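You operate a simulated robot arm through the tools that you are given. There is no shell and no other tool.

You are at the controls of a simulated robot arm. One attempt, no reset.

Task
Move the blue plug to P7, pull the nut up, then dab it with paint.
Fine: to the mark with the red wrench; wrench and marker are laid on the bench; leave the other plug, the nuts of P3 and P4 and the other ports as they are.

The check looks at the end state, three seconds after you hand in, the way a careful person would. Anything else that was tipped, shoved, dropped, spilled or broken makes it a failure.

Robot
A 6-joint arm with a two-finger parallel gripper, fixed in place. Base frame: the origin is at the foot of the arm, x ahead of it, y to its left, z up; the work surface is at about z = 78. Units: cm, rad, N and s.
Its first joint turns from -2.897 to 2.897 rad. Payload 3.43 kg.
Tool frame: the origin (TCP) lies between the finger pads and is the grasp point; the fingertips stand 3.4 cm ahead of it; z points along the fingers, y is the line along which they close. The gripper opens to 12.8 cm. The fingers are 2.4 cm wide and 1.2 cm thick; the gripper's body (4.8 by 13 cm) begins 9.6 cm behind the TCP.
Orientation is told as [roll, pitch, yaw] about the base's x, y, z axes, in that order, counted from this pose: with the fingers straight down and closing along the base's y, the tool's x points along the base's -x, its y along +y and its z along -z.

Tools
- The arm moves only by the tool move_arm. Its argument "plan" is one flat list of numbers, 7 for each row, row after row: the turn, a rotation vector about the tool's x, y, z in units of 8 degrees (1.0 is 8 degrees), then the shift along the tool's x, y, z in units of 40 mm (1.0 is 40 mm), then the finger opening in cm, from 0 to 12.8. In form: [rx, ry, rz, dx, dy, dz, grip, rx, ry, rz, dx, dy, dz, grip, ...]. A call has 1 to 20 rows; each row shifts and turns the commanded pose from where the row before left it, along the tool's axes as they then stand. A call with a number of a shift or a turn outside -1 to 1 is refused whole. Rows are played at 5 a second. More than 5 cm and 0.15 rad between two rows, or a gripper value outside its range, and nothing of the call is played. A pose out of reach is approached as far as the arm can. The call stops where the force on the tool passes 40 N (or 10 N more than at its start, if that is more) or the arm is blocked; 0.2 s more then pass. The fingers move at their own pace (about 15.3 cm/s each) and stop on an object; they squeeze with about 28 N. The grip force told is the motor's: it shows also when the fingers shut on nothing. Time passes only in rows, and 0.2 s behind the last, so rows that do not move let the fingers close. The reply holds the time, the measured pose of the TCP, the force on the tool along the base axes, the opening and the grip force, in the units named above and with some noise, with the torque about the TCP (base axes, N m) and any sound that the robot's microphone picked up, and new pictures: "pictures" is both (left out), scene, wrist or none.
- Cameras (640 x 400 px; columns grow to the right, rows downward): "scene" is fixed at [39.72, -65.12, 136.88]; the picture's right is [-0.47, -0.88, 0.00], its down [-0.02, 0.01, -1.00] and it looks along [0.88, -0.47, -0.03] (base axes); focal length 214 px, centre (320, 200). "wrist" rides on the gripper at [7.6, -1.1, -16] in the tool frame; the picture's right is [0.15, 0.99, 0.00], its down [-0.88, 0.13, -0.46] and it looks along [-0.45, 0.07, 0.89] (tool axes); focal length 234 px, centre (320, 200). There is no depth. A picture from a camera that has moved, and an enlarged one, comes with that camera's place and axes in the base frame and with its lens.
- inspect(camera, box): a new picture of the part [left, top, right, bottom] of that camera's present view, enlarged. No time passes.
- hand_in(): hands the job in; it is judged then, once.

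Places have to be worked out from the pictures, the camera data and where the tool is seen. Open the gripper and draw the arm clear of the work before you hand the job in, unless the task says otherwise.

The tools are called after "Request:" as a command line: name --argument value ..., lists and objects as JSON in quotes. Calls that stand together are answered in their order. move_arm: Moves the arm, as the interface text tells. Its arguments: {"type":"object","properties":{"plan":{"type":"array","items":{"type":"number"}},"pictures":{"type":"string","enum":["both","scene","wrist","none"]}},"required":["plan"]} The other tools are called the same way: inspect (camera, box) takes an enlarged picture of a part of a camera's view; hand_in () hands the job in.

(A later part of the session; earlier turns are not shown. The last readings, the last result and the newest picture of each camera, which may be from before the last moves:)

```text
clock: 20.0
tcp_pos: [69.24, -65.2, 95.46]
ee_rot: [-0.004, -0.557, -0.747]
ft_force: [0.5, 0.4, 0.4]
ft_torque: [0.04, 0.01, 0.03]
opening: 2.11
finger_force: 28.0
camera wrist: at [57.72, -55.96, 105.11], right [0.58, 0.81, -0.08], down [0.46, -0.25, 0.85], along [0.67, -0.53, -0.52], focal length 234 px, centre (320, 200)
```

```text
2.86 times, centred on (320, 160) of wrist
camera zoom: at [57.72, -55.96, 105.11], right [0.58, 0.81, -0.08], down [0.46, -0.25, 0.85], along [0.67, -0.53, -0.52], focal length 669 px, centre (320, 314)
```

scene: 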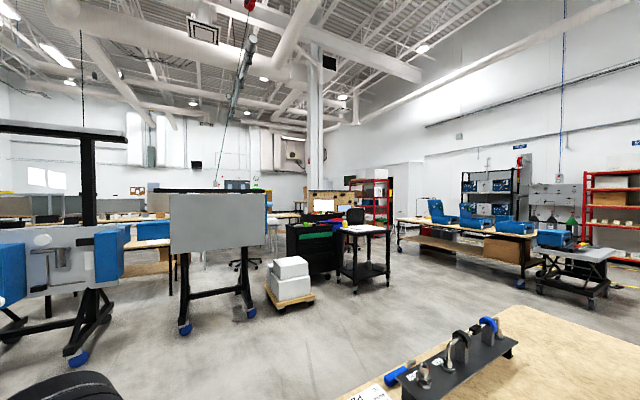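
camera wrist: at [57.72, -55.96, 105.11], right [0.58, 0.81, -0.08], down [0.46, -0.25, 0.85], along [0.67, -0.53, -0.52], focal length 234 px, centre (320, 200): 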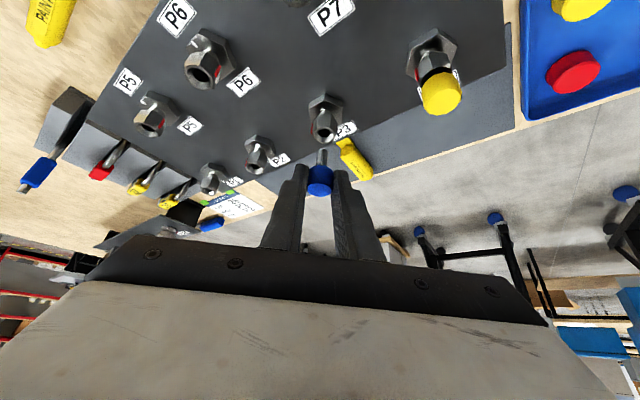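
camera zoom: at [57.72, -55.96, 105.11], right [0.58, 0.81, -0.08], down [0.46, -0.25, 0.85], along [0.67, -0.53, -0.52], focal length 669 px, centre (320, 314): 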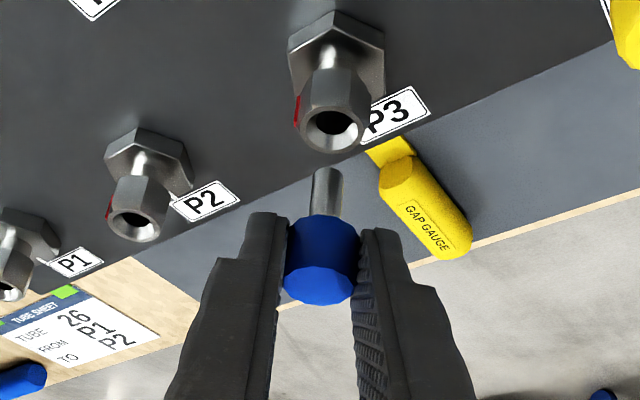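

The plug came out cleanly; its metal stem is about 2 cm long and hangs vertical. P3 to P7 measures (-10, +5) cm in two separate views, so I'll carry it level to above P7.

Request:
move_arm --plan '[0, 0, 0, 0.569, -0.1957, -0.355, 0, 0, 0, 0, 0.569, -0.1957, -0.355, 0, 0, 0, 0, 0.569, -0.1957, -0.355, 0, 0, 0, 0, 0.569, -0.1957, -0.355, 0, 0, 0, 0, 0, 0, 0, 0]' --pictures "wrist"

Request:
inspect --camera "wrist" --box '[260, 90, 380, 230]'

```text
clock: 21.2
tcp_pos: [59.1, -60.2, 95.4]
ee_rot: [-0.005, -0.557, -0.749]
ft_force: [-0.4, -0.3, 0.4]
ft_torque: [0.01, -0.01, -0.03]
opening: 2.07
finger_force: 27.9
camera wrist: at [47.62, -50.96, 105.06], right [0.58, 0.81, -0.08], down [0.46, -0.25, 0.85], along [0.67, -0.53, -0.52], focal length 234 px, centre (320, 200)
```

wrist: 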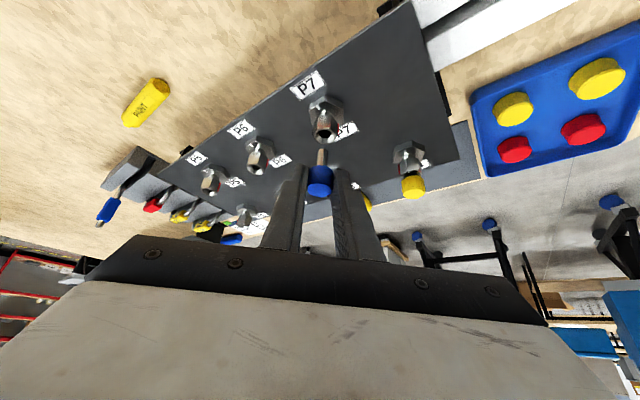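

```text
2.86 times, centred on (320, 160) of wrist
camera zoom: at [47.62, -50.96, 105.06], right [0.58, 0.81, -0.08], down [0.46, -0.25, 0.85], along [0.67, -0.53, -0.52], focal length 669 px, centre (320, 314)
```

zoom: 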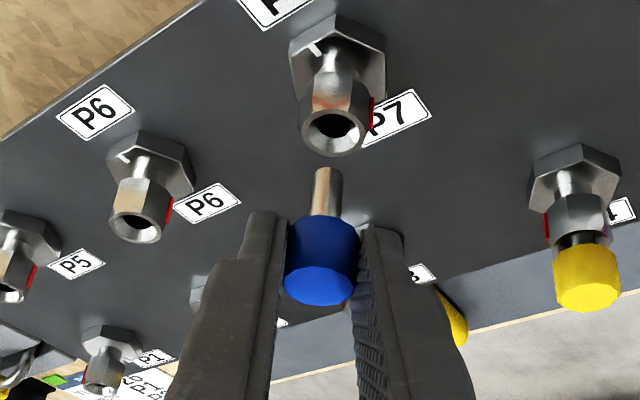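

P7's nut appears in the same image place as P3's did, within about 0.5 mm, so the stem is aligned. I'll lower straight down slowly and watch the force.

Request:
move_arm --plan '[0, 0, 0, 0.066, 0, 0.106, 0, 0, 0, 0, 0.066, 0, 0.106, 0, 0, 0, 0, 0.066, 0, 0.106, 0, 0, 0, 0, 0.04, 0, 0.064, 0, 0, 0, 0, 0.04, 0, 0.064, 0, 0, 0, 0, 0.04, 0, 0.064, 0]' --pictures "wrist"

Request:
inspect --camera "wrist" --box '[260, 90, 380, 230]'

```text
clock: 22.6
tcp_pos: [59.26, -60.39, 93.17]
ee_rot: [-0.003, -0.556, -0.746]
ft_force: [-0.3, 0.5, -0.4]
ft_torque: [-0.01, 0.04, 0.0]
opening: 2.08
finger_force: 27.6
camera wrist: at [47.7, -50.94, 102.72], right [0.58, 0.81, -0.08], down [0.46, -0.25, 0.85], along [0.67, -0.53, -0.52], focal length 234 px, centre (320, 200)
```

wrist: 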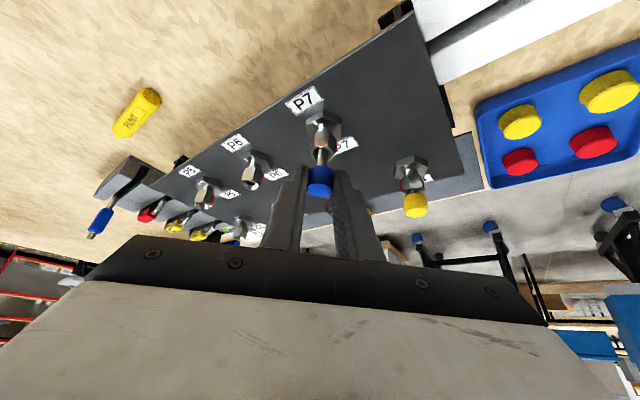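

```text
2.86 times, centred on (320, 160) of wrist
camera zoom: at [47.7, -50.94, 102.72], right [0.58, 0.81, -0.08], down [0.46, -0.25, 0.85], along [0.67, -0.53, -0.52], focal length 669 px, centre (320, 314)
```

zoom: 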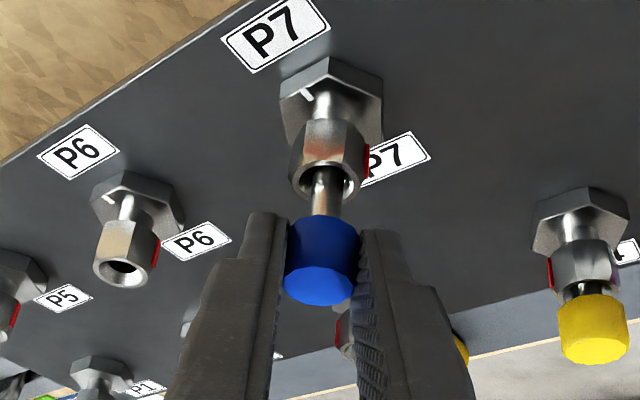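

The stem tip is in the nut's mouth with no contact force. I'll keep lowering in 2 mm steps toward the seated height of z 91.6.

Request:
move_arm --plan '[0, 0, 0, 0.0265, 0, 0.0424, 0, 0, 0, 0, 0.0265, 0, 0.0424, 0, 0, 0, 0, 0.0265, 0, 0.0424, 0, 0, 0, 0, 0.0265, 0, 0.0424, 0, 0, 0, 0, 0.0265, 0, 0.0424, 0, 0, 0, 0, 0.0265, 0, 0.0424, 0, 0, 0, 0, 0.0265, 0, 0.0424, 0]' --pictures "wrist"

Request:
inspect --camera "wrist" --box '[260, 90, 380, 230]'

```text
clock: 24.2
tcp_pos: [59.27, -60.22, 91.79]
ee_rot: [-0.003, -0.559, -0.746]
ft_force: [-1.5, -1.3, 2.6]
ft_torque: [-0.04, 0.01, -0.03]
opening: 2.09
finger_force: 27.8
camera wrist: at [47.7, -50.92, 101.34], right [0.58, 0.81, -0.08], down [0.46, -0.25, 0.85], along [0.67, -0.53, -0.52], focal length 234 px, centre (320, 200)
```

wrist: 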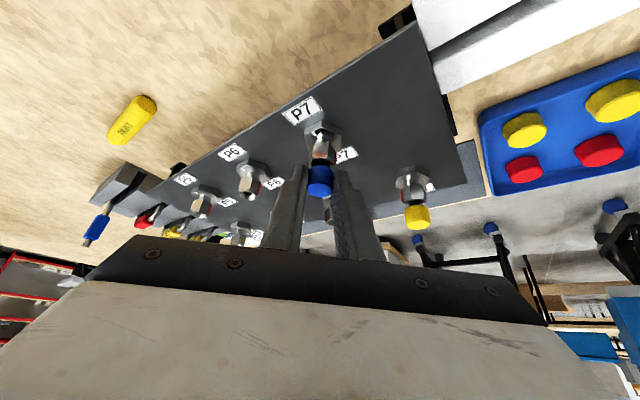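

```text
2.86 times, centred on (320, 160) of wrist
camera zoom: at [47.7, -50.92, 101.34], right [0.58, 0.81, -0.08], down [0.46, -0.25, 0.85], along [0.67, -0.53, -0.52], focal length 669 px, centre (320, 314)
```

zoom: 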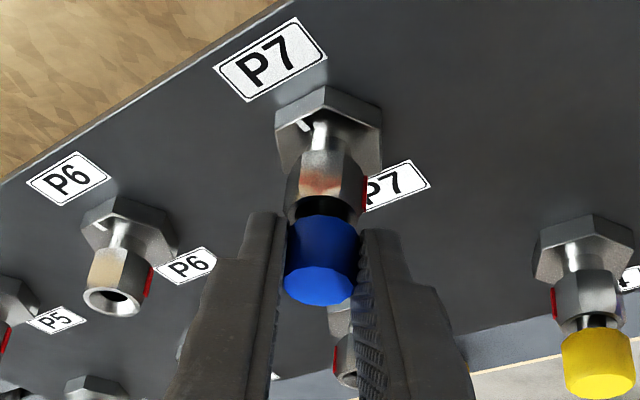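

The plug is nearly home, with a light 2.6 N upward force. I'll press down a few more millimetres to confirm it bottoms out.

Request:
move_arm --plan '[0, 0, 0, 0.0132, 0, 0.0212, 0, 0, 0, 0, 0.0132, 0, 0.0212, 0, 0, 0, 0, 0.0132, 0, 0.0212, 0]' --pictures "wrist"

Request:
inspect --camera "wrist" --box '[260, 90, 380, 230]'

```text
clock: 25.0
tcp_pos: [59.25, -60.2, 91.75]
ee_rot: [-0.004, -0.562, -0.746]
ft_force: [5.1, -7.1, 30.8]
ft_torque: [-0.35, -0.42, -0.03]
opening: 2.05
finger_force: 28.2
camera wrist: at [47.67, -50.86, 101.21], right [0.58, 0.81, -0.08], down [0.46, -0.24, 0.85], along [0.67, -0.54, -0.51], focal length 234 px, centre (320, 200)
```

wrist: 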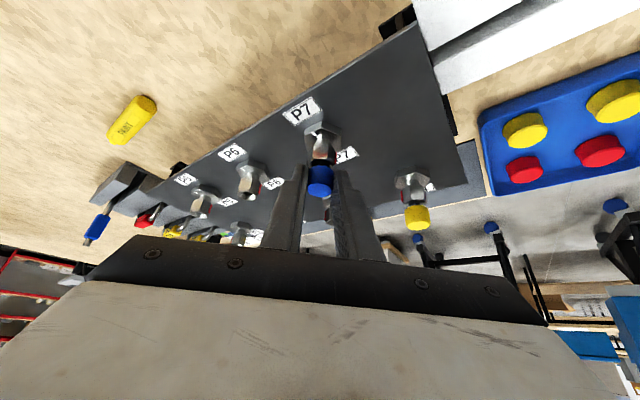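

```text
2.86 times, centred on (320, 160) of wrist
camera zoom: at [47.67, -50.86, 101.21], right [0.58, 0.81, -0.08], down [0.46, -0.24, 0.85], along [0.67, -0.54, -0.51], focal length 669 px, centre (320, 314)
```

zoom: 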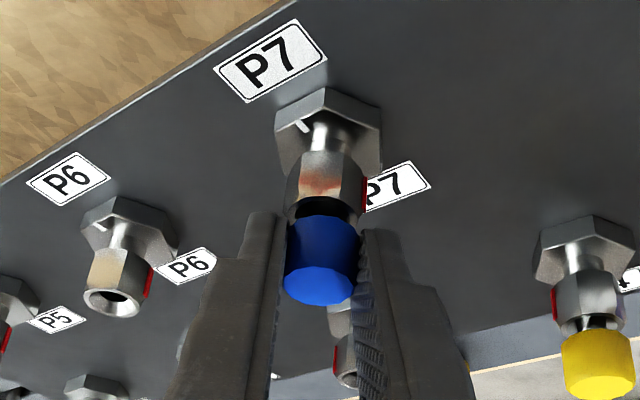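

It's bottomed out: 31 N and no further travel. I'll relieve the preload, open, and rise straight up.

Request:
move_arm --plan '[0, 0, 0, -0.03, 0, -0.05, 0, 0, 0, 0, 0, 0, 0, 5, 0, 0, 0, 0, 0, 0, 5, 0, 0, 0, -0.133, 0, -0.212, 5, 0, 0, 0, -0.266, 0, -0.424, 5, 0, 0, 0, -0.266, 0, -0.424, 5]' --pictures "wrist"

Request:
inspect --camera "wrist" --box '[260, 60, 380, 190]'

```text
clock: 26.4
tcp_pos: [59.22, -60.36, 96.53]
ee_rot: [-0.004, -0.556, -0.748]
ft_force: [0.2, -0.2, -0.4]
ft_torque: [-0.02, -0.03, 0.01]
opening: 5.02
finger_force: 0.1
camera wrist: at [47.7, -50.91, 106.15], right [0.58, 0.81, -0.08], down [0.46, -0.25, 0.85], along [0.67, -0.53, -0.52], focal length 234 px, centre (320, 200)
```

wrist: 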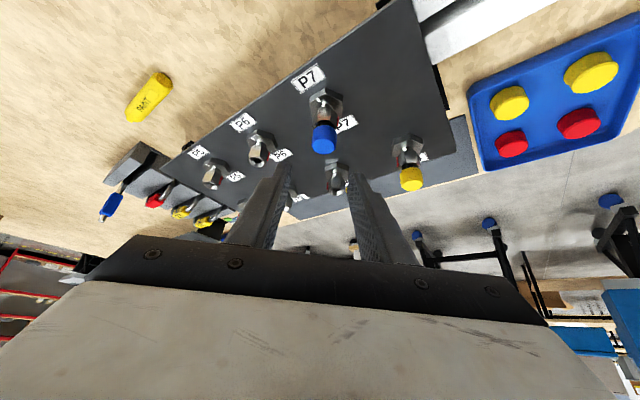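

```text
3.08 times, centred on (320, 125) of wrist
camera zoom: at [47.7, -50.91, 106.15], right [0.58, 0.81, -0.08], down [0.46, -0.25, 0.85], along [0.67, -0.53, -0.52], focal length 720 px, centre (320, 431)
```

zoom: 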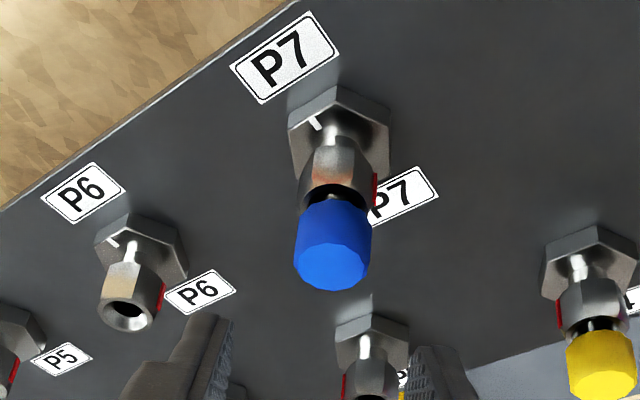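

The blue plug is seated in P7. Next is the red wrench, lying along y at x≈45 with its handle from y≈-58 to -49 and jaws toward +y. I'll back away, straighten up and yaw to line up across its handle.

Request:
move_arm --plan '[0, 1, 0, 0.8, 0, -0.6, 5, 0, 1, 0, 0.8, 0, -0.4, 5, 0, 1, 0, 0.8, 0, -0.2, 5, 0, 1, 0, 0.8, 0, 0, 5, 0, 0, -1, 0, 0, 0, 5, 0, 0, -1, 0, 0, 0, 5, 0, 0, -1, 0, 0, 0, 5, 0, 0, -1, 0, 0, 0, 5, 0, 0, -1, 0, 0, 0, 5, 0, 0, -1, 0, 0, 0, 5, 0, 0, -1, 0, 0, 0, 5, 0, 0, -1, 0, 0, 0, 5, 0, 0, -1, 0, 0, 0, 5, 0, 0, -1, 0, 0, 0, 5, 0, 0, -1, 0, 0, 0, 5, 0, 0, -1, 0, 0, 0, 5, 0, 0, -1, 0, 0, 0, 5, 0, 0, -1, 0, 0, 0, 5, 0, 0, -1, 0, 0, 0, 5, 0, 0, -1, 0, 0, 0, 5]' --pictures "wrist"

```text
clock: 30.6
tcp_pos: [48.95, -50.65, 96.64]
ee_rot: [0.002, 0.002, 1.487]
ft_force: [0.3, 0.6, -0.1]
ft_torque: [0.03, -0.02, 0.01]
opening: 5.01
finger_force: 0.0
camera wrist: at [49.59, -58.32, 112.65], right [-1.0, -0.06, 0.0], down [-0.06, 0.89, 0.46], along [-0.03, 0.45, -0.89], focal length 234 px, centre (320, 200)
```

wrist: 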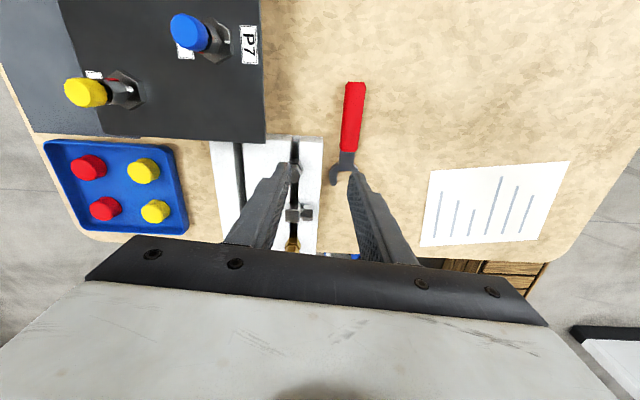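

Request:
inspect --camera "wrist" --box '[310, 75, 390, 195]'

Request:
inspect --camera "wrist" --box '[160, 0, 280, 80]'

```text
3.33 times, centred on (350, 135) of wrist
camera zoom: at [49.59, -58.32, 112.65], right [-1.0, -0.06, 0.0], down [-0.06, 0.89, 0.46], along [-0.03, 0.45, -0.89], focal length 781 px, centre (220, 417)
```

zoom: 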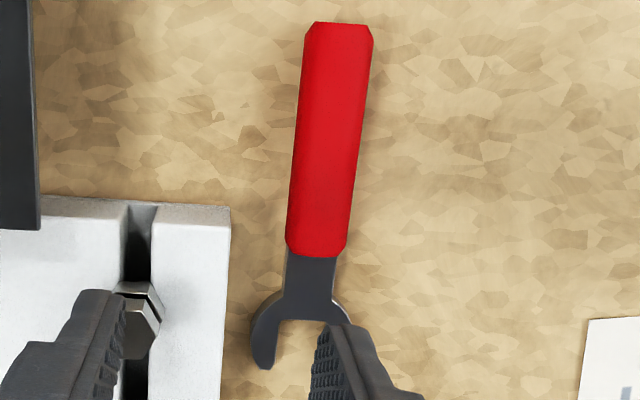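

```text
5.00 times, centred on (220, 40) of wrist
camera zoom: at [49.59, -58.32, 112.65], right [-1.0, -0.06, 0.0], down [-0.06, 0.89, 0.46], along [-0.03, 0.45, -0.89], focal length 1171 px, centre (820, 1000)
```

zoom: 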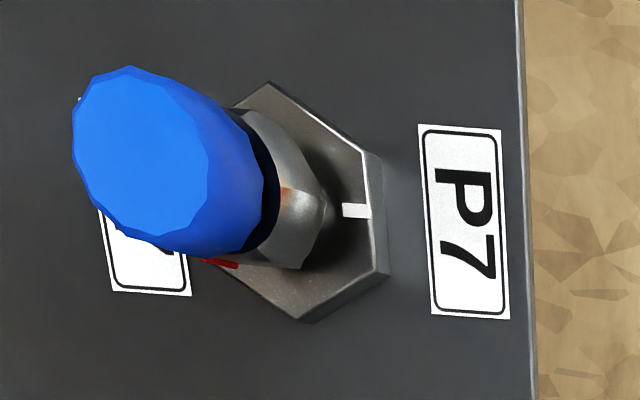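

The nut's corner points at the tick, and the red strip is on the corner 120° around at azimuth ~60°, so the wrench handle directions are multiples of 60°. The wrench is at x≈45.0, parallel to y. I'll square the yaw, lean the fingers 24° toward the jaws, and hover over the handle.

Request:
move_arm --plan '[0, 0, -0.6, 0, 0, 0, 4.4, 0, -1, 0, 0, 0, 0, 4.4, 0, -1, 0, 0, 0, 0, 4.4, 0, -1, 0, 0, 0, 0, 4.4, 0, 0, 0, 0.638, 0.329, 0.5, 4.4, 0, 0, 0, 0.638, 0.329, 0.5, 4.4, 0, 0, 0, 0.638, 0.329, 0.5, 4.4, 0, 0, 0, 0, 0, 0, 4.4]' --pictures "wrist"

Request:
inspect --camera "wrist" --box '[240, 100, 400, 260]'

```text
clock: 32.4
tcp_pos: [44.97, -55.22, 88.11]
ee_rot: [0.002, -0.418, 1.566]
ft_force: [0.0, 0.1, -0.3]
ft_torque: [-0.01, 0.0, -0.01]
opening: 4.36
finger_force: 0.0
camera wrist: at [46.14, -68.68, 99.61], right [-0.99, -0.13, -0.06], down [-0.13, 0.62, 0.77], along [-0.07, 0.77, -0.63], focal length 234 px, centre (320, 200)
```

wrist: 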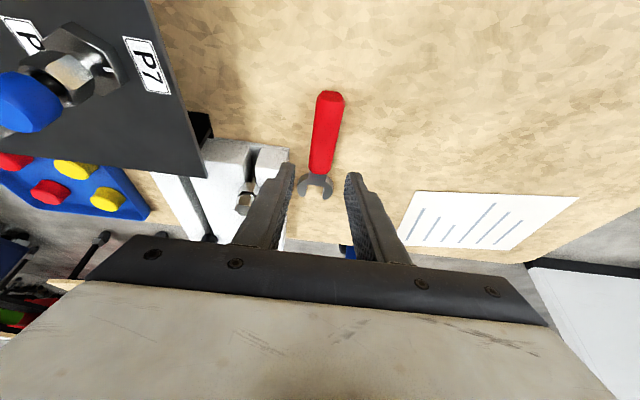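

```text
2.50 times, centred on (320, 180) of wrist
camera zoom: at [46.14, -68.68, 99.61], right [-0.99, -0.13, -0.06], down [-0.13, 0.62, 0.77], along [-0.07, 0.77, -0.63], focal length 585 px, centre (320, 250)
```

zoom: 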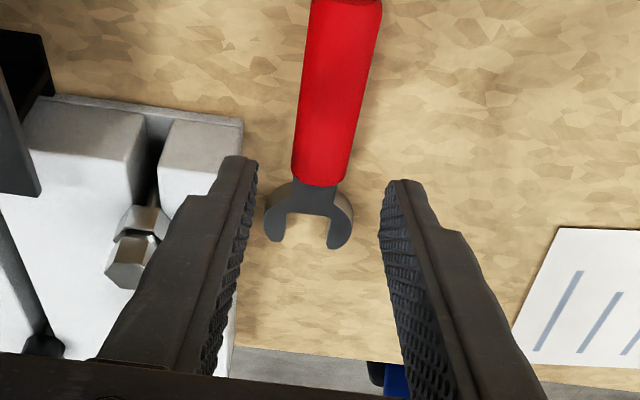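

Everything is lined up over the handle. I'll go straight down 6 cm and check before gripping.

Request:
move_arm --plan '[0, 0, 0, 0.155, 0, 0.348, 4.4, 0, 0, 0, 0.155, 0, 0.348, 4.4, 0, 0, 0, 0.155, 0, 0.348, 4.4, 0, 0, 0, 0.155, 0, 0.348, 4.4, 0, 0, 0, 0, 0, 0, 4.4]' --pictures "wrist"

Request:
inspect --camera "wrist" --box '[240, 100, 400, 260]'

```text
clock: 33.6
tcp_pos: [44.89, -55.16, 82.07]
ee_rot: [0.004, -0.418, 1.567]
ft_force: [-0.2, -0.5, 0.3]
ft_torque: [-0.01, -0.01, -0.02]
opening: 4.37
finger_force: 0.0
camera wrist: at [46.16, -68.64, 93.55], right [-0.99, -0.13, -0.06], down [-0.13, 0.62, 0.77], along [-0.07, 0.77, -0.63], focal length 234 px, centre (320, 200)
```

wrist: 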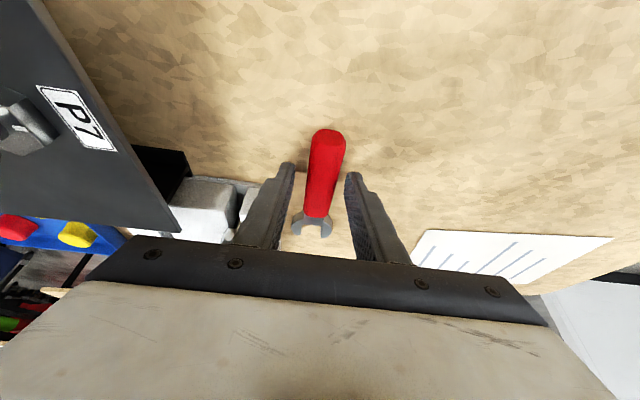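

```text
2.50 times, centred on (320, 180) of wrist
camera zoom: at [46.16, -68.64, 93.55], right [-0.99, -0.13, -0.06], down [-0.13, 0.62, 0.77], along [-0.07, 0.77, -0.63], focal length 585 px, centre (320, 250)
```

zoom: 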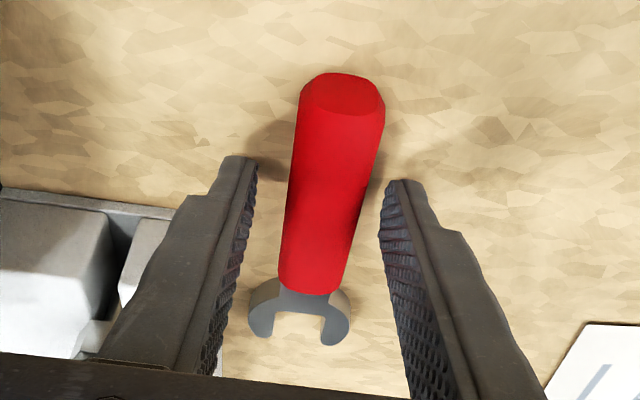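

The fingertips straddle the handle near its middle without touching the bench. I'll close on it.

Request:
move_arm --plan '[0, 0, 0, 0, 0, 0, 3, 0, 0, 0, 0, 0, 0, 2, 0, 0, 0, 0, 0, 0, 0, 0, 0, 0, 0, 0, 0, 0]' --pictures "wrist"

Request:
inspect --camera "wrist" --box '[240, 100, 400, 260]'

```text
clock: 34.6
tcp_pos: [44.99, -55.17, 82.04]
ee_rot: [0.003, -0.417, 1.568]
ft_force: [0.5, -0.7, -0.7]
ft_torque: [-0.04, 0.01, 0.02]
opening: 2.53
finger_force: 27.8
camera wrist: at [46.16, -68.64, 93.56], right [-0.99, -0.13, -0.06], down [-0.13, 0.62, 0.77], along [-0.07, 0.77, -0.63], focal length 234 px, centre (320, 200)
```

wrist: 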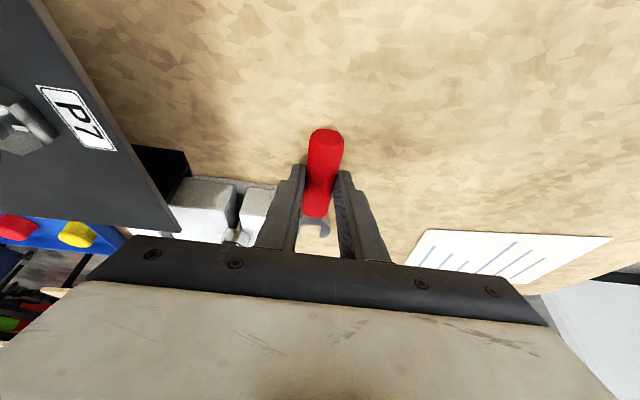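

```text
2.50 times, centred on (320, 180) of wrist
camera zoom: at [46.16, -68.64, 93.56], right [-0.99, -0.13, -0.06], down [-0.13, 0.62, 0.77], along [-0.07, 0.77, -0.63], focal length 585 px, centre (320, 250)
```

zoom: 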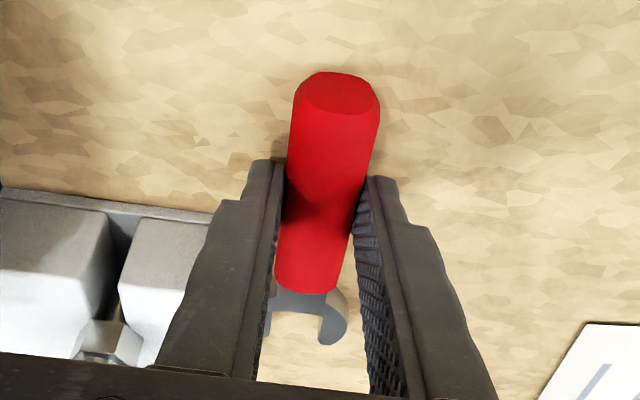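

The wrench is held at 2.53 cm. I'll lift it 13 cm and swing the jaws about the vertical from +y to +x, above the plugs, ready to approach P7's nut from the bench side.

Request:
move_arm --plan '[0, 0, 0, -0.1, 0, -0.228, 0, 0, 0, 0, -0.305, 0, -0.685, 0, 0, 0, 0, -0.305, 0, -0.685, 0, 0, 0, 0, -0.305, 0, -0.685, 0, 0, 0, 0, -0.305, 0, -0.685, 0, 0, 0, 0, 0, 0, 0, 0]' --pictures "wrist"

Request:
inspect --camera "wrist" --box '[240, 100, 400, 260]'

```text
clock: 36.0
tcp_pos: [45.03, -55.22, 94.97]
ee_rot: [0.003, -0.419, 1.567]
ft_force: [0.0, 0.2, -1.0]
ft_torque: [-0.07, 0.01, -0.01]
opening: 2.55
finger_force: 28.2
camera wrist: at [46.21, -68.57, 106.5], right [-0.99, -0.13, -0.06], down [-0.13, 0.62, 0.77], along [-0.07, 0.77, -0.63], focal length 234 px, centre (320, 200)
```

wrist: 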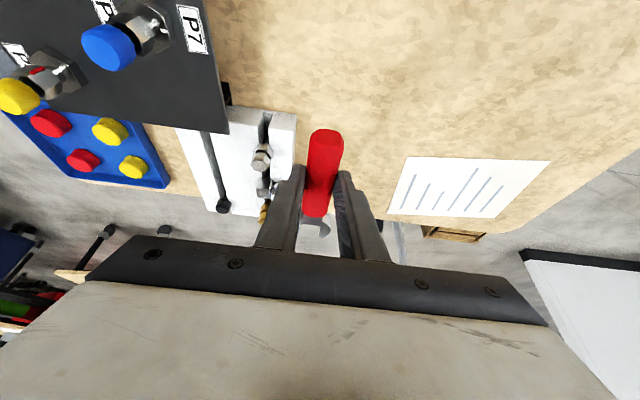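

```text
2.50 times, centred on (320, 180) of wrist
camera zoom: at [46.21, -68.57, 106.5], right [-0.99, -0.13, -0.06], down [-0.13, 0.62, 0.77], along [-0.07, 0.77, -0.63], focal length 585 px, centre (320, 250)
```

zoom: 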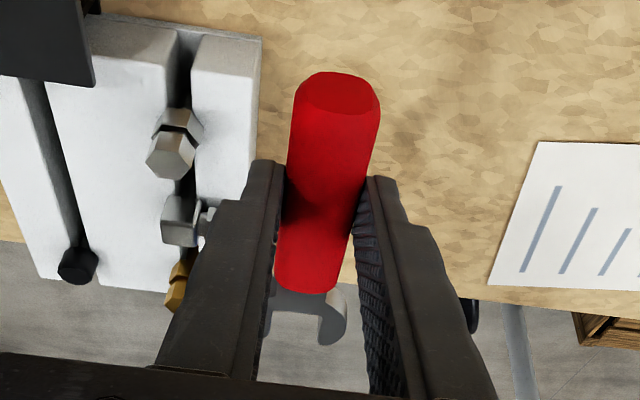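

The wrench hangs level and centred in the grip; my model of the handle end and jaws matches the image to the pixel. Now I'll rotate it about the vertical to yaw 0.

Request:
move_arm --plan '[0.4067, 0, 0.9135, 0, 0, 0, 0, 0.4067, 0, 0.9135, 0, 0, 0, 0, 0.4067, 0, 0.9135, 0, 0, 0, 0, 0.4067, 0, 0.9135, 0, 0, 0, 0, 0.4067, 0, 0.9135, 0, 0, 0, 0, 0.4067, 0, 0.9135, 0, 0, 0, 0, 0.4067, 0, 0.9135, 0, 0, 0, 0, 0.4067, 0, 0.9135, 0, 0, 0, 0, 0.4067, 0, 0.9135, 0, 0, 0, 0, 0.4067, 0, 0.9135, 0, 0, 0, 0, 0.4067, 0, 0.9135, 0, 0, 0, 0, 0.09, 0, 0.2, 0, 0, 0, 0, 0, 0, 0, 0, 0, 0, 0]' --pictures "wrist"

Request:
inspect --camera "wrist" --box '[240, 100, 400, 260]'

```text
clock: 38.8
tcp_pos: [45.05, -55.24, 94.91]
ee_rot: [0.0, -0.414, 0.002]
ft_force: [-0.3, -0.3, -2.2]
ft_torque: [-0.03, 0.03, -0.02]
opening: 2.55
finger_force: 28.2
camera wrist: at [31.72, -56.38, 106.57], right [-0.14, 0.99, -0.06], down [0.62, 0.13, 0.77], along [0.77, 0.07, -0.63], focal length 234 px, centre (320, 200)
```

wrist: 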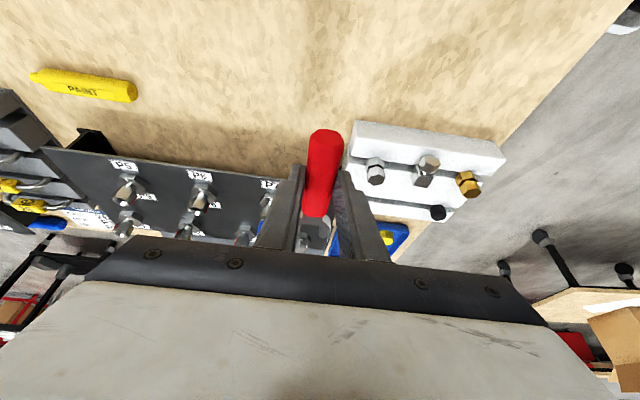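

```text
2.50 times, centred on (320, 180) of wrist
camera zoom: at [31.72, -56.38, 106.57], right [-0.14, 0.99, -0.06], down [0.62, 0.13, 0.77], along [0.77, 0.07, -0.63], focal length 585 px, centre (320, 250)
```

zoom: 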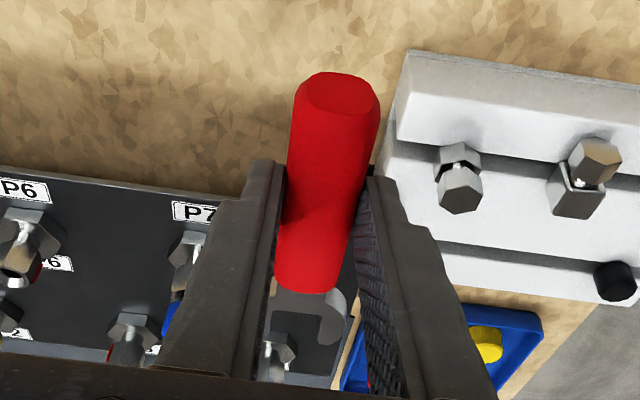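

The rotation was clean. Next I'll shift sideways in line with P7 and come down partway to check the jaws against the nut.

Request:
move_arm --plan '[0, 0, 0, 0.057, -0.725, -0.025, 0, 0, 0, 0, 0.057, -0.725, -0.025, 0, 0, 0, 0, 0.12, 0, 0.27, 0, 0, 0, 0, 0.12, 0, 0.27, 0, 0, 0, 0, 0, 0, 0, 0]' --pictures "wrist"

Request:
inspect --camera "wrist" --box '[240, 130, 400, 260]'

```text
clock: 40.0
tcp_pos: [44.34, -61.0, 92.68]
ee_rot: [0.0, -0.415, 0.002]
ft_force: [1.0, -0.6, -1.8]
ft_torque: [-0.02, 0.02, 0.03]
opening: 2.53
finger_force: 28.2
camera wrist: at [31.2, -62.24, 104.18], right [-0.14, 0.99, -0.06], down [0.62, 0.13, 0.77], along [0.77, 0.07, -0.63], focal length 234 px, centre (320, 200)
```

wrist: 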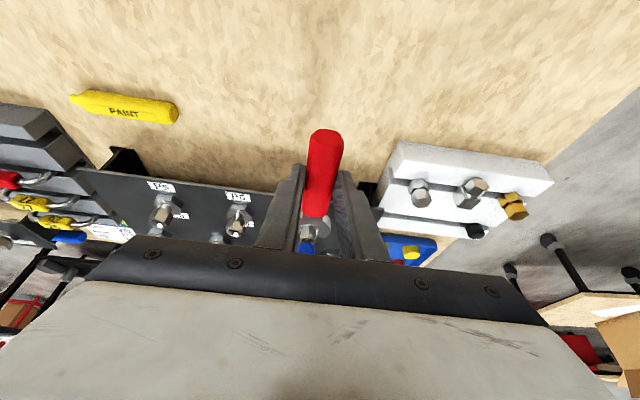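

```text
3.08 times, centred on (320, 195) of wrist
camera zoom: at [31.2, -62.24, 104.18], right [-0.14, 0.99, -0.06], down [0.62, 0.13, 0.77], along [0.77, 0.07, -0.63], focal length 720 px, centre (320, 215)
```

zoom: 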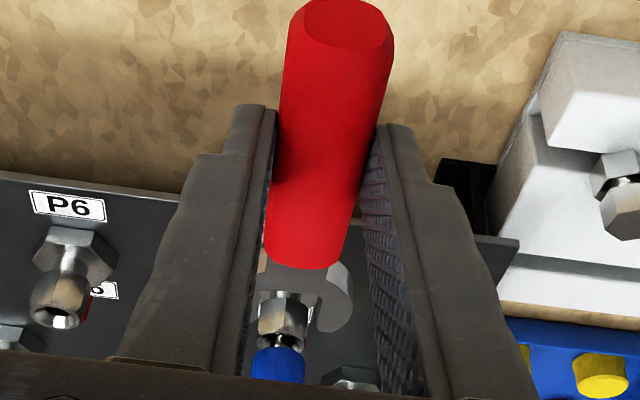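

The jaws and nut are both visible; the nut appears about 2 mm to +y of the wrench axis. I'll correct that, descend to nut height (TCP z ≈ 90.2) and move a bit closer without touching.

Request:
move_arm --plan '[0, 0, 0, -0.105, 0.025, 0.381, 0, 0, 0, 0, -0.105, 0.025, 0.381, 0, 0, 0, 0, 0, 0, 0, 0]' --pictures "wrist"

Request:
inspect --camera "wrist" --box '[280, 180, 360, 260]'

```text
clock: 40.8
tcp_pos: [46.5, -60.68, 90.14]
ee_rot: [0.001, -0.415, 0.001]
ft_force: [0.1, -0.3, -1.6]
ft_torque: [0.03, 0.0, 0.04]
opening: 2.54
finger_force: 28.3
camera wrist: at [33.16, -61.94, 101.71], right [-0.14, 0.99, -0.06], down [0.62, 0.13, 0.77], along [0.77, 0.07, -0.63], focal length 234 px, centre (320, 200)
```

wrist: 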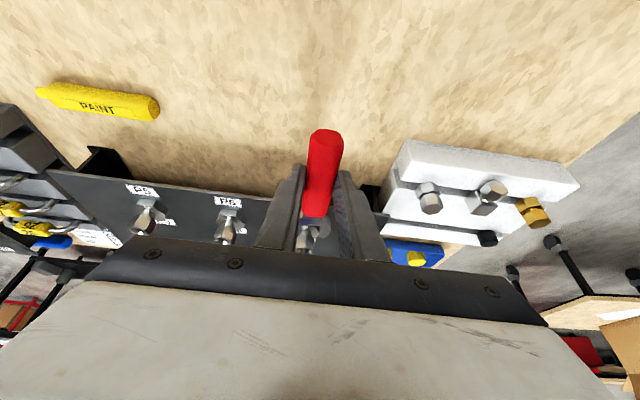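

```text
5.00 times, centred on (320, 220) of wrist
camera zoom: at [33.16, -61.94, 101.71], right [-0.14, 0.99, -0.06], down [0.62, 0.13, 0.77], along [0.77, 0.07, -0.63], focal length 1171 px, centre (320, 100)
```

zoom: 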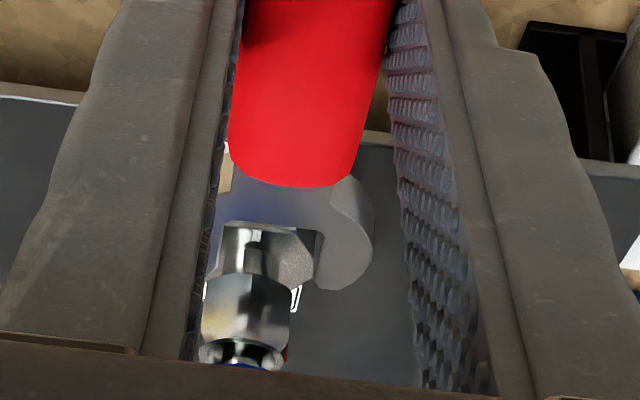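

Request:
inspect --camera "wrist" --box '[290, 218, 330, 254]'

```text
11.11 times, centred on (310, 236) of wrist
camera zoom: at [33.16, -61.94, 101.71], right [-0.14, 0.99, -0.06], down [0.62, 0.13, 0.77], along [0.77, 0.07, -0.63], focal length 2602 px, centre (431, -200)
```

zoom: 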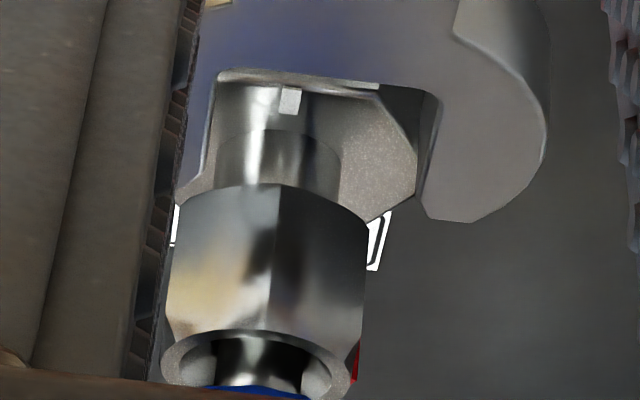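

A nut corner points at about azimuth 176.6°, and the mouth opening (≈2.3 cm) just clears the nut. I'll yaw the wrench -3.4° and shift +y so its axis passes exactly through the nut centre, then check again.

Request:
move_arm --plan '[0.173, 0, 0.388, 0, 0.145, 0, 0, 0, 0, 0, 0, 0, 0, 0]' --pictures "none"

Request:
inspect --camera "wrist" --box '[290, 218, 330, 254]'

```text
clock: 41.4
tcp_pos: [46.44, -60.18, 90.14]
ee_rot: [-0.001, -0.415, -0.059]
ft_force: [0.0, -0.3, -1.8]
ft_torque: [0.03, 0.01, 0.0]
opening: 2.52
finger_force: 28.3
```

```text
11.11 times, centred on (310, 236) of wrist
camera zoom: at [33.14, -60.56, 101.7], right [-0.08, 1.0, -0.06], down [0.63, 0.09, 0.77], along [0.77, 0.02, -0.63], focal length 2602 px, centre (431, -200)
```

zoom: 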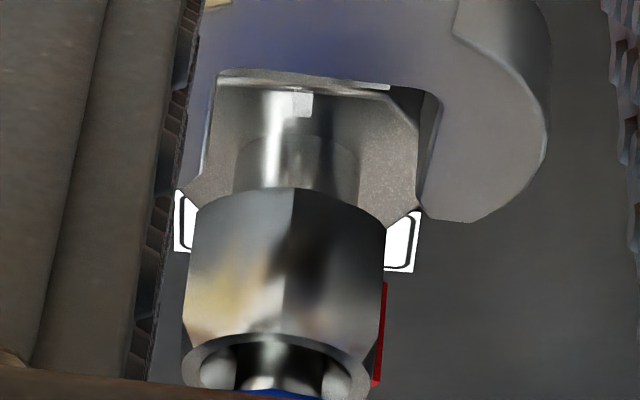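

The nut is now centred on the mouth to a fraction of a millimetre. I'll advance along the wrench axis in small steps.

Request:
move_arm --plan '[0, 0, 0, -0.1144, 0, 0.0504, 0, 0, 0, 0, -0.1144, 0, 0.0504, 0, 0, 0, 0, -0.1144, 0, 0.0504, 0, 0, 0, 0, 0, 0, 0, 0]' --pictures "none"

Request:
inspect --camera "wrist" --box '[290, 218, 330, 254]'

```text
clock: 42.4
tcp_pos: [47.99, -60.35, 90.26]
ee_rot: [-0.001, -0.416, -0.056]
ft_force: [0.0, -0.4, -1.8]
ft_torque: [0.01, 0.04, 0.02]
opening: 2.54
finger_force: 28.4
```

```text
11.11 times, centred on (310, 236) of wrist
camera zoom: at [34.65, -60.67, 101.73], right [-0.08, 1.0, -0.06], down [0.63, 0.1, 0.77], along [0.77, 0.02, -0.63], focal length 2602 px, centre (431, -200)
```

zoom: 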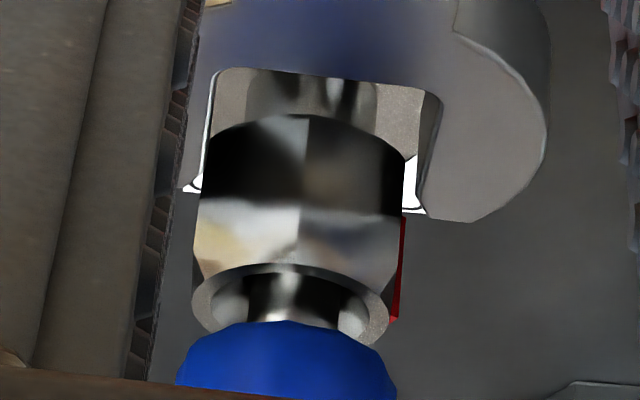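

Still centred and contact-free. I'll continue advancing so the jaws go around the flats.

Request:
move_arm --plan '[0, 0, 0, -0.1144, 0, 0.0504, 0, 0, 0, 0, -0.0915, 0, 0.0403, 0, 0, 0, 0, -0.0915, 0, 0.0403, 0, 0, 0, 0, 0, 0, 0, 0]' --pictures "none"

Request:
inspect --camera "wrist" --box '[290, 218, 330, 254]'

```text
clock: 43.4
tcp_pos: [49.29, -60.37, 90.11]
ee_rot: [0.001, -0.416, -0.056]
ft_force: [-0.2, -0.5, -1.6]
ft_torque: [-0.03, 0.04, -0.07]
opening: 2.52
finger_force: 28.1
```

```text
11.11 times, centred on (310, 236) of wrist
camera zoom: at [35.96, -60.77, 101.72], right [-0.08, 1.0, -0.06], down [0.63, 0.1, 0.77], along [0.77, 0.02, -0.63], focal length 2602 px, centre (431, -200)
```

zoom: 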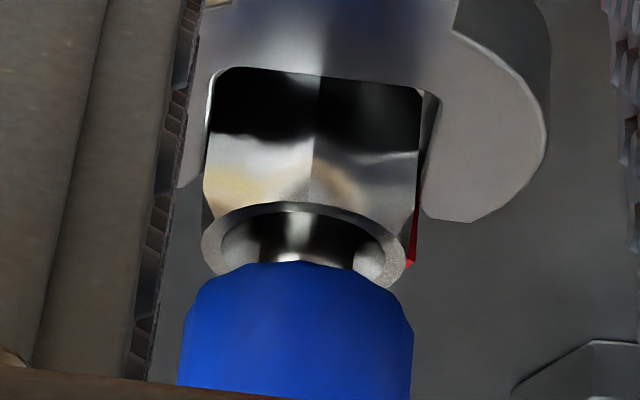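

The nut is in the mouth with almost no force. I'll advance the last few millimetres until it seats.

Request:
move_arm --plan '[0, 0, 0, -0.0458, 0, 0.0202, 0, 0, 0, 0, -0.0458, 0, 0.0202, 0, 0, 0, 0, -0.0458, 0, 0.0202, 0, 0, 0, 0, -0.0458, 0, 0.0202, 0]' --pictures "none"

Request:
inspect --camera "wrist" --box '[290, 218, 330, 254]'

```text
clock: 44.4
tcp_pos: [49.8, -60.44, 90.17]
ee_rot: [0.0, -0.413, -0.058]
ft_force: [-25.6, 4.5, -1.6]
ft_torque: [0.15, 0.88, 0.35]
opening: 2.54
finger_force: 27.9
```

```text
11.11 times, centred on (310, 236) of wrist
camera zoom: at [36.58, -60.84, 101.77], right [-0.08, 1.0, -0.06], down [0.63, 0.09, 0.77], along [0.77, 0.02, -0.63], focal length 2602 px, centre (431, -200)
```

zoom: 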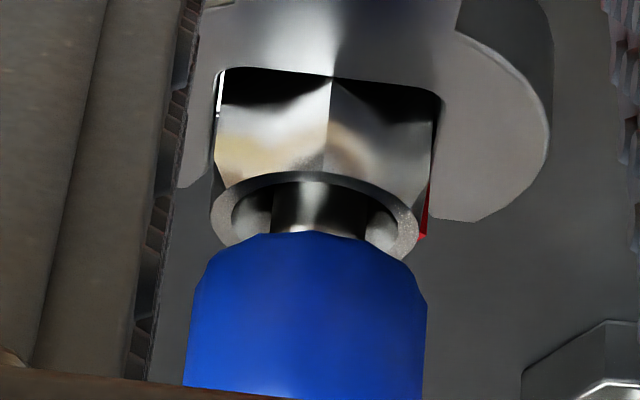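

The corner has bottomed in the mouth (25 N along x), so the wrench is fully on. I'll back off about 3.5 mm for slack, then turn 12° clockwise about the nut centre and read the forces.

Request:
move_arm --plan '[0, 0, 0, 0.08, 0, -0.0353, 0, 0, 0, 0, 0, 0, 0, 0]' --pictures "none"

Request:
move_arm --plan '[0.2016, 0, 0.4576, -0.0057, 0.1796, 0.0025, 0, 0.2016, 0, 0.4576, -0.0057, 0.1796, 0.0025, 0, 0.2016, 0, 0.4576, -0.0057, 0.1796, 0.0025, 0]' --pictures "none"

Request:
inspect --camera "wrist" --box '[290, 218, 330, 254]'

```text
clock: 45.0
tcp_pos: [49.74, -60.3, 90.16]
ee_rot: [-0.001, -0.416, -0.054]
ft_force: [0.4, -0.8, -0.9]
ft_torque: [-0.05, 0.02, -0.06]
opening: 2.53
finger_force: 27.6
```

```text
clock: 45.8
tcp_pos: [50.03, -58.28, 90.1]
ee_rot: [0.001, -0.416, -0.267]
ft_force: [-0.2, -0.3, -1.3]
ft_torque: [0.04, 0.06, -0.03]
opening: 2.54
finger_force: 27.9
```

```text
11.11 times, centred on (310, 236) of wrist
camera zoom: at [36.94, -55.86, 101.72], right [0.13, 0.99, -0.06], down [0.63, -0.04, 0.77], along [0.76, -0.14, -0.63], focal length 2602 px, centre (431, -200)
```

zoom: 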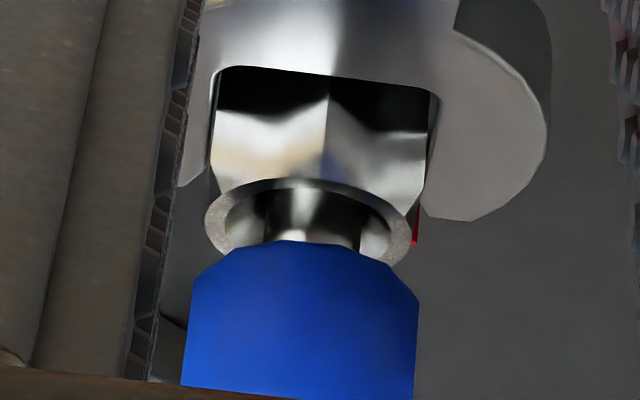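

The nut turned 12° with the wrench at almost no torque. I'll continue clockwise in 4° rows.

Request:
move_arm --plan '[0.2016, 0, 0.4576, -0.0057, 0.1796, 0.0025, 0, 0.2016, 0, 0.4576, -0.0057, 0.1796, 0.0025, 0, 0.2016, 0, 0.4576, -0.0057, 0.1796, 0.0025, 0, 0.2016, 0, 0.4576, -0.0057, 0.1796, 0.0025, 0, 0.2016, 0, 0.4576, -0.0057, 0.1796, 0.0025, 0, 0.2016, 0, 0.4576, -0.0057, 0.1796, 0.0025, 0]' --pictures "none"

Request:
inspect --camera "wrist" --box '[290, 218, 330, 254]'

```text
clock: 47.2
tcp_pos: [51.94, -54.53, 90.16]
ee_rot: [-0.001, -0.417, -0.687]
ft_force: [-0.2, -0.4, -2.4]
ft_torque: [0.02, 0.03, -0.02]
opening: 2.53
finger_force: 27.7
```

```text
11.11 times, centred on (310, 236) of wrist
camera zoom: at [41.03, -46.85, 101.69], right [0.52, 0.85, -0.06], down [0.56, -0.29, 0.77], along [0.64, -0.44, -0.63], focal length 2602 px, centre (431, -200)
```

zoom: 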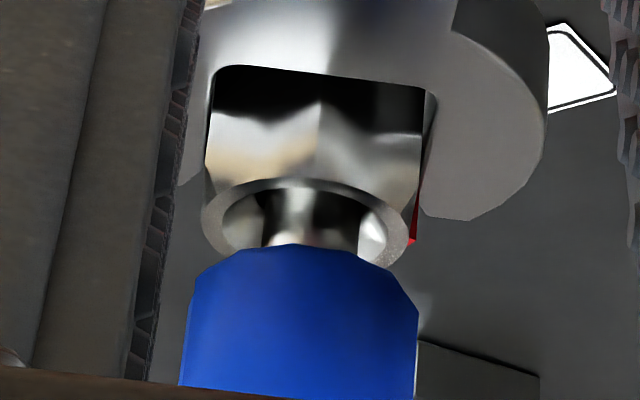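

The geometry holds and the red strip travels with the wrench, 36° so far with no resistance. The path ahead at z 86+ is clear, so I'll continue clockwise.

Request:
move_arm --plan '[0.2016, 0, 0.4576, -0.0057, 0.1796, 0.0025, 0, 0.2016, 0, 0.4576, -0.0057, 0.1796, 0.0025, 0, 0.2016, 0, 0.4576, -0.0057, 0.1796, 0.0025, 0, 0.2016, 0, 0.4576, -0.0057, 0.1796, 0.0025, 0, 0.2016, 0, 0.4576, -0.0057, 0.1796, 0.0025, 0, 0.2016, 0, 0.4576, -0.0057, 0.1796, 0.0025, 0, 0.2016, 0, 0.4576, -0.0057, 0.1796, 0.0025, 0, 0.2016, 0, 0.4576, -0.0057, 0.1796, 0.0025, 0, 0.2016, 0, 0.4576, -0.0057, 0.1796, 0.0025, 0]' --pictures "wrist"

Request:
inspect --camera "wrist" --box '[290, 218, 330, 254]'

```text
clock: 49.2
tcp_pos: [57.32, -50.97, 90.2]
ee_rot: [-0.001, -0.415, -1.313]
ft_force: [1.1, -0.1, -2.2]
ft_torque: [0.17, 0.02, 0.15]
opening: 2.53
finger_force: 27.9
camera wrist: at [52.97, -38.38, 101.72], right [0.92, 0.38, -0.06], down [0.28, -0.57, 0.77], along [0.26, -0.73, -0.63], focal length 234 px, centre (320, 200)
```

wrist: 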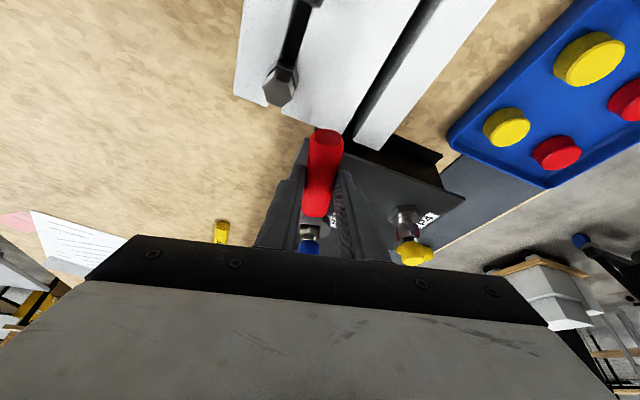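

```text
11.11 times, centred on (310, 236) of wrist
camera zoom: at [52.97, -38.38, 101.72], right [0.92, 0.38, -0.06], down [0.28, -0.57, 0.77], along [0.26, -0.73, -0.63], focal length 2602 px, centre (431, -200)
```

zoom: 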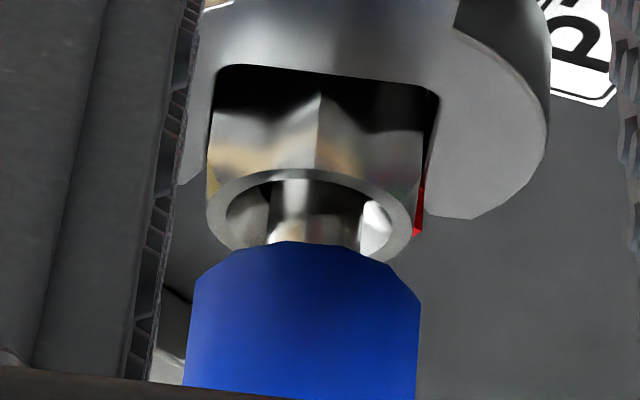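

72° done; the wrench is still well seated and a slight torque is appearing. I'll continue clockwise another 36°.

Request:
move_arm --plan '[0.2016, 0, 0.4576, -0.0057, 0.1796, 0.0025, 0, 0.2016, 0, 0.4576, -0.0057, 0.1796, 0.0025, 0, 0.2016, 0, 0.4576, -0.0057, 0.1796, 0.0025, 0, 0.2016, 0, 0.4576, -0.0057, 0.1796, 0.0025, 0, 0.2016, 0, 0.4576, -0.0057, 0.1796, 0.0025, 0, 0.2016, 0, 0.4576, -0.0057, 0.1796, 0.0025, 0]' --pictures "none"

Request:
inspect --camera "wrist" --box '[290, 218, 330, 254]'

```text
clock: 50.6
tcp_pos: [61.7, -50.75, 90.17]
ee_rot: [0.002, -0.414, -1.734]
ft_force: [-0.1, 0.3, -1.2]
ft_torque: [0.06, -0.01, 0.01]
opening: 2.55
finger_force: 27.8
```

```text
11.11 times, centred on (310, 236) of wrist
camera zoom: at [62.82, -37.4, 101.72], right [1.0, -0.03, -0.06], down [0.03, -0.63, 0.77], along [-0.06, -0.77, -0.63], focal length 2602 px, centre (431, -200)
```

zoom: 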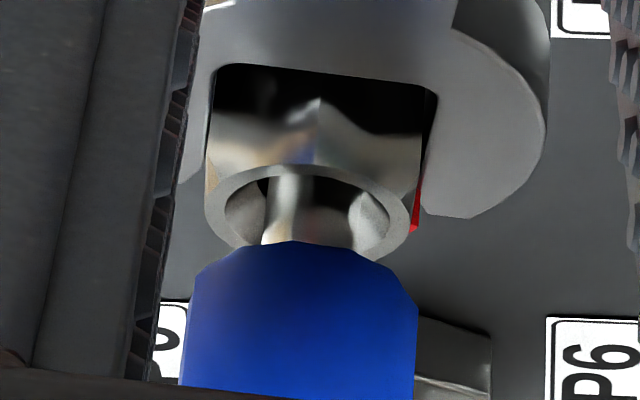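

96° so far. The nut rim has sunk slightly relative to the plug, so clockwise is pulling it down and this is the tightening direction. I'll take this stroke to α≈60°, then re-grip the nut.

Request:
move_arm --plan '[0.2016, 0, 0.4576, -0.0057, 0.1796, 0.0025, 0, 0.2016, 0, 0.4576, -0.0057, 0.1796, 0.0025, 0, 0.2016, 0, 0.4576, -0.0057, 0.1796, 0.0025, 0, 0.2016, 0, 0.4576, -0.0057, 0.1796, 0.0025, 0, 0.2016, 0, 0.4576, -0.0057, 0.1796, 0.0025, 0, 0, 0, 0, 0, 0, 0, 0]' --pictures "wrist"

Request:
inspect --camera "wrist" --box '[290, 218, 330, 254]'

```text
clock: 52.0
tcp_pos: [65.01, -51.91, 90.1]
ee_rot: [0.001, -0.413, -2.081]
ft_force: [1.4, -1.7, -1.2]
ft_torque: [0.03, -0.11, 0.28]
opening: 2.54
finger_force: 28.2
camera wrist: at [70.66, -39.73, 101.73], right [0.93, -0.37, -0.06], down [-0.19, -0.61, 0.77], along [-0.32, -0.71, -0.63], focal length 234 px, centre (320, 200)
```

wrist: 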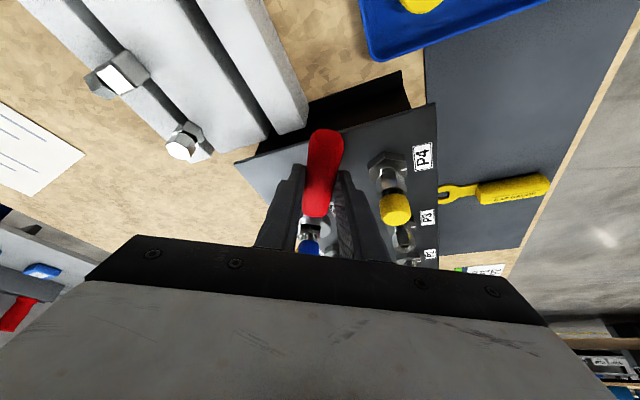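

```text
11.11 times, centred on (310, 236) of wrist
camera zoom: at [70.66, -39.73, 101.73], right [0.93, -0.37, -0.06], down [-0.19, -0.61, 0.77], along [-0.32, -0.71, -0.63], focal length 2602 px, centre (431, -200)
```

zoom: 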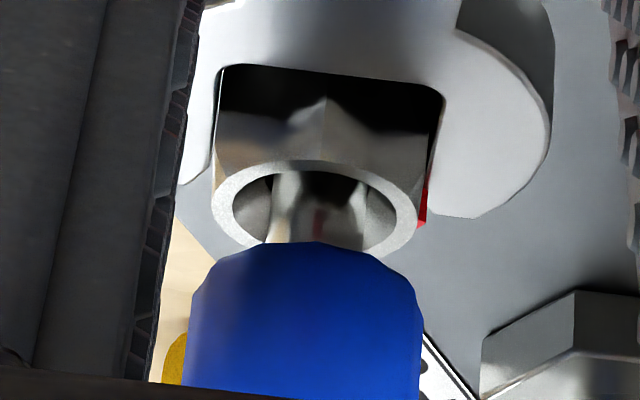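

Request:
inspect --camera "wrist" --box '[360, 140, 440, 270]'

```text
3.08 times, centred on (400, 205) of wrist
camera zoom: at [70.66, -39.73, 101.73], right [0.93, -0.37, -0.06], down [-0.19, -0.61, 0.77], along [-0.32, -0.71, -0.63], focal length 720 px, centre (74, 185)
```

zoom: 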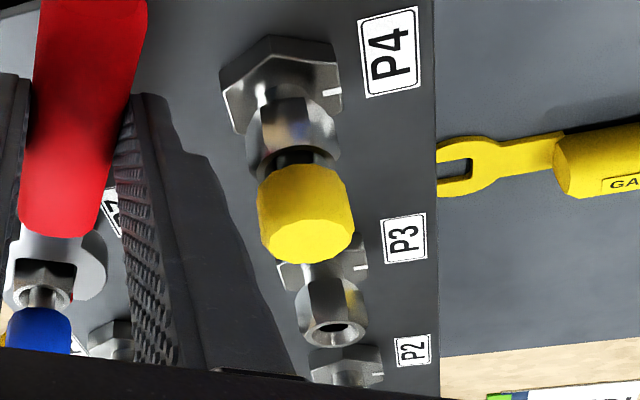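

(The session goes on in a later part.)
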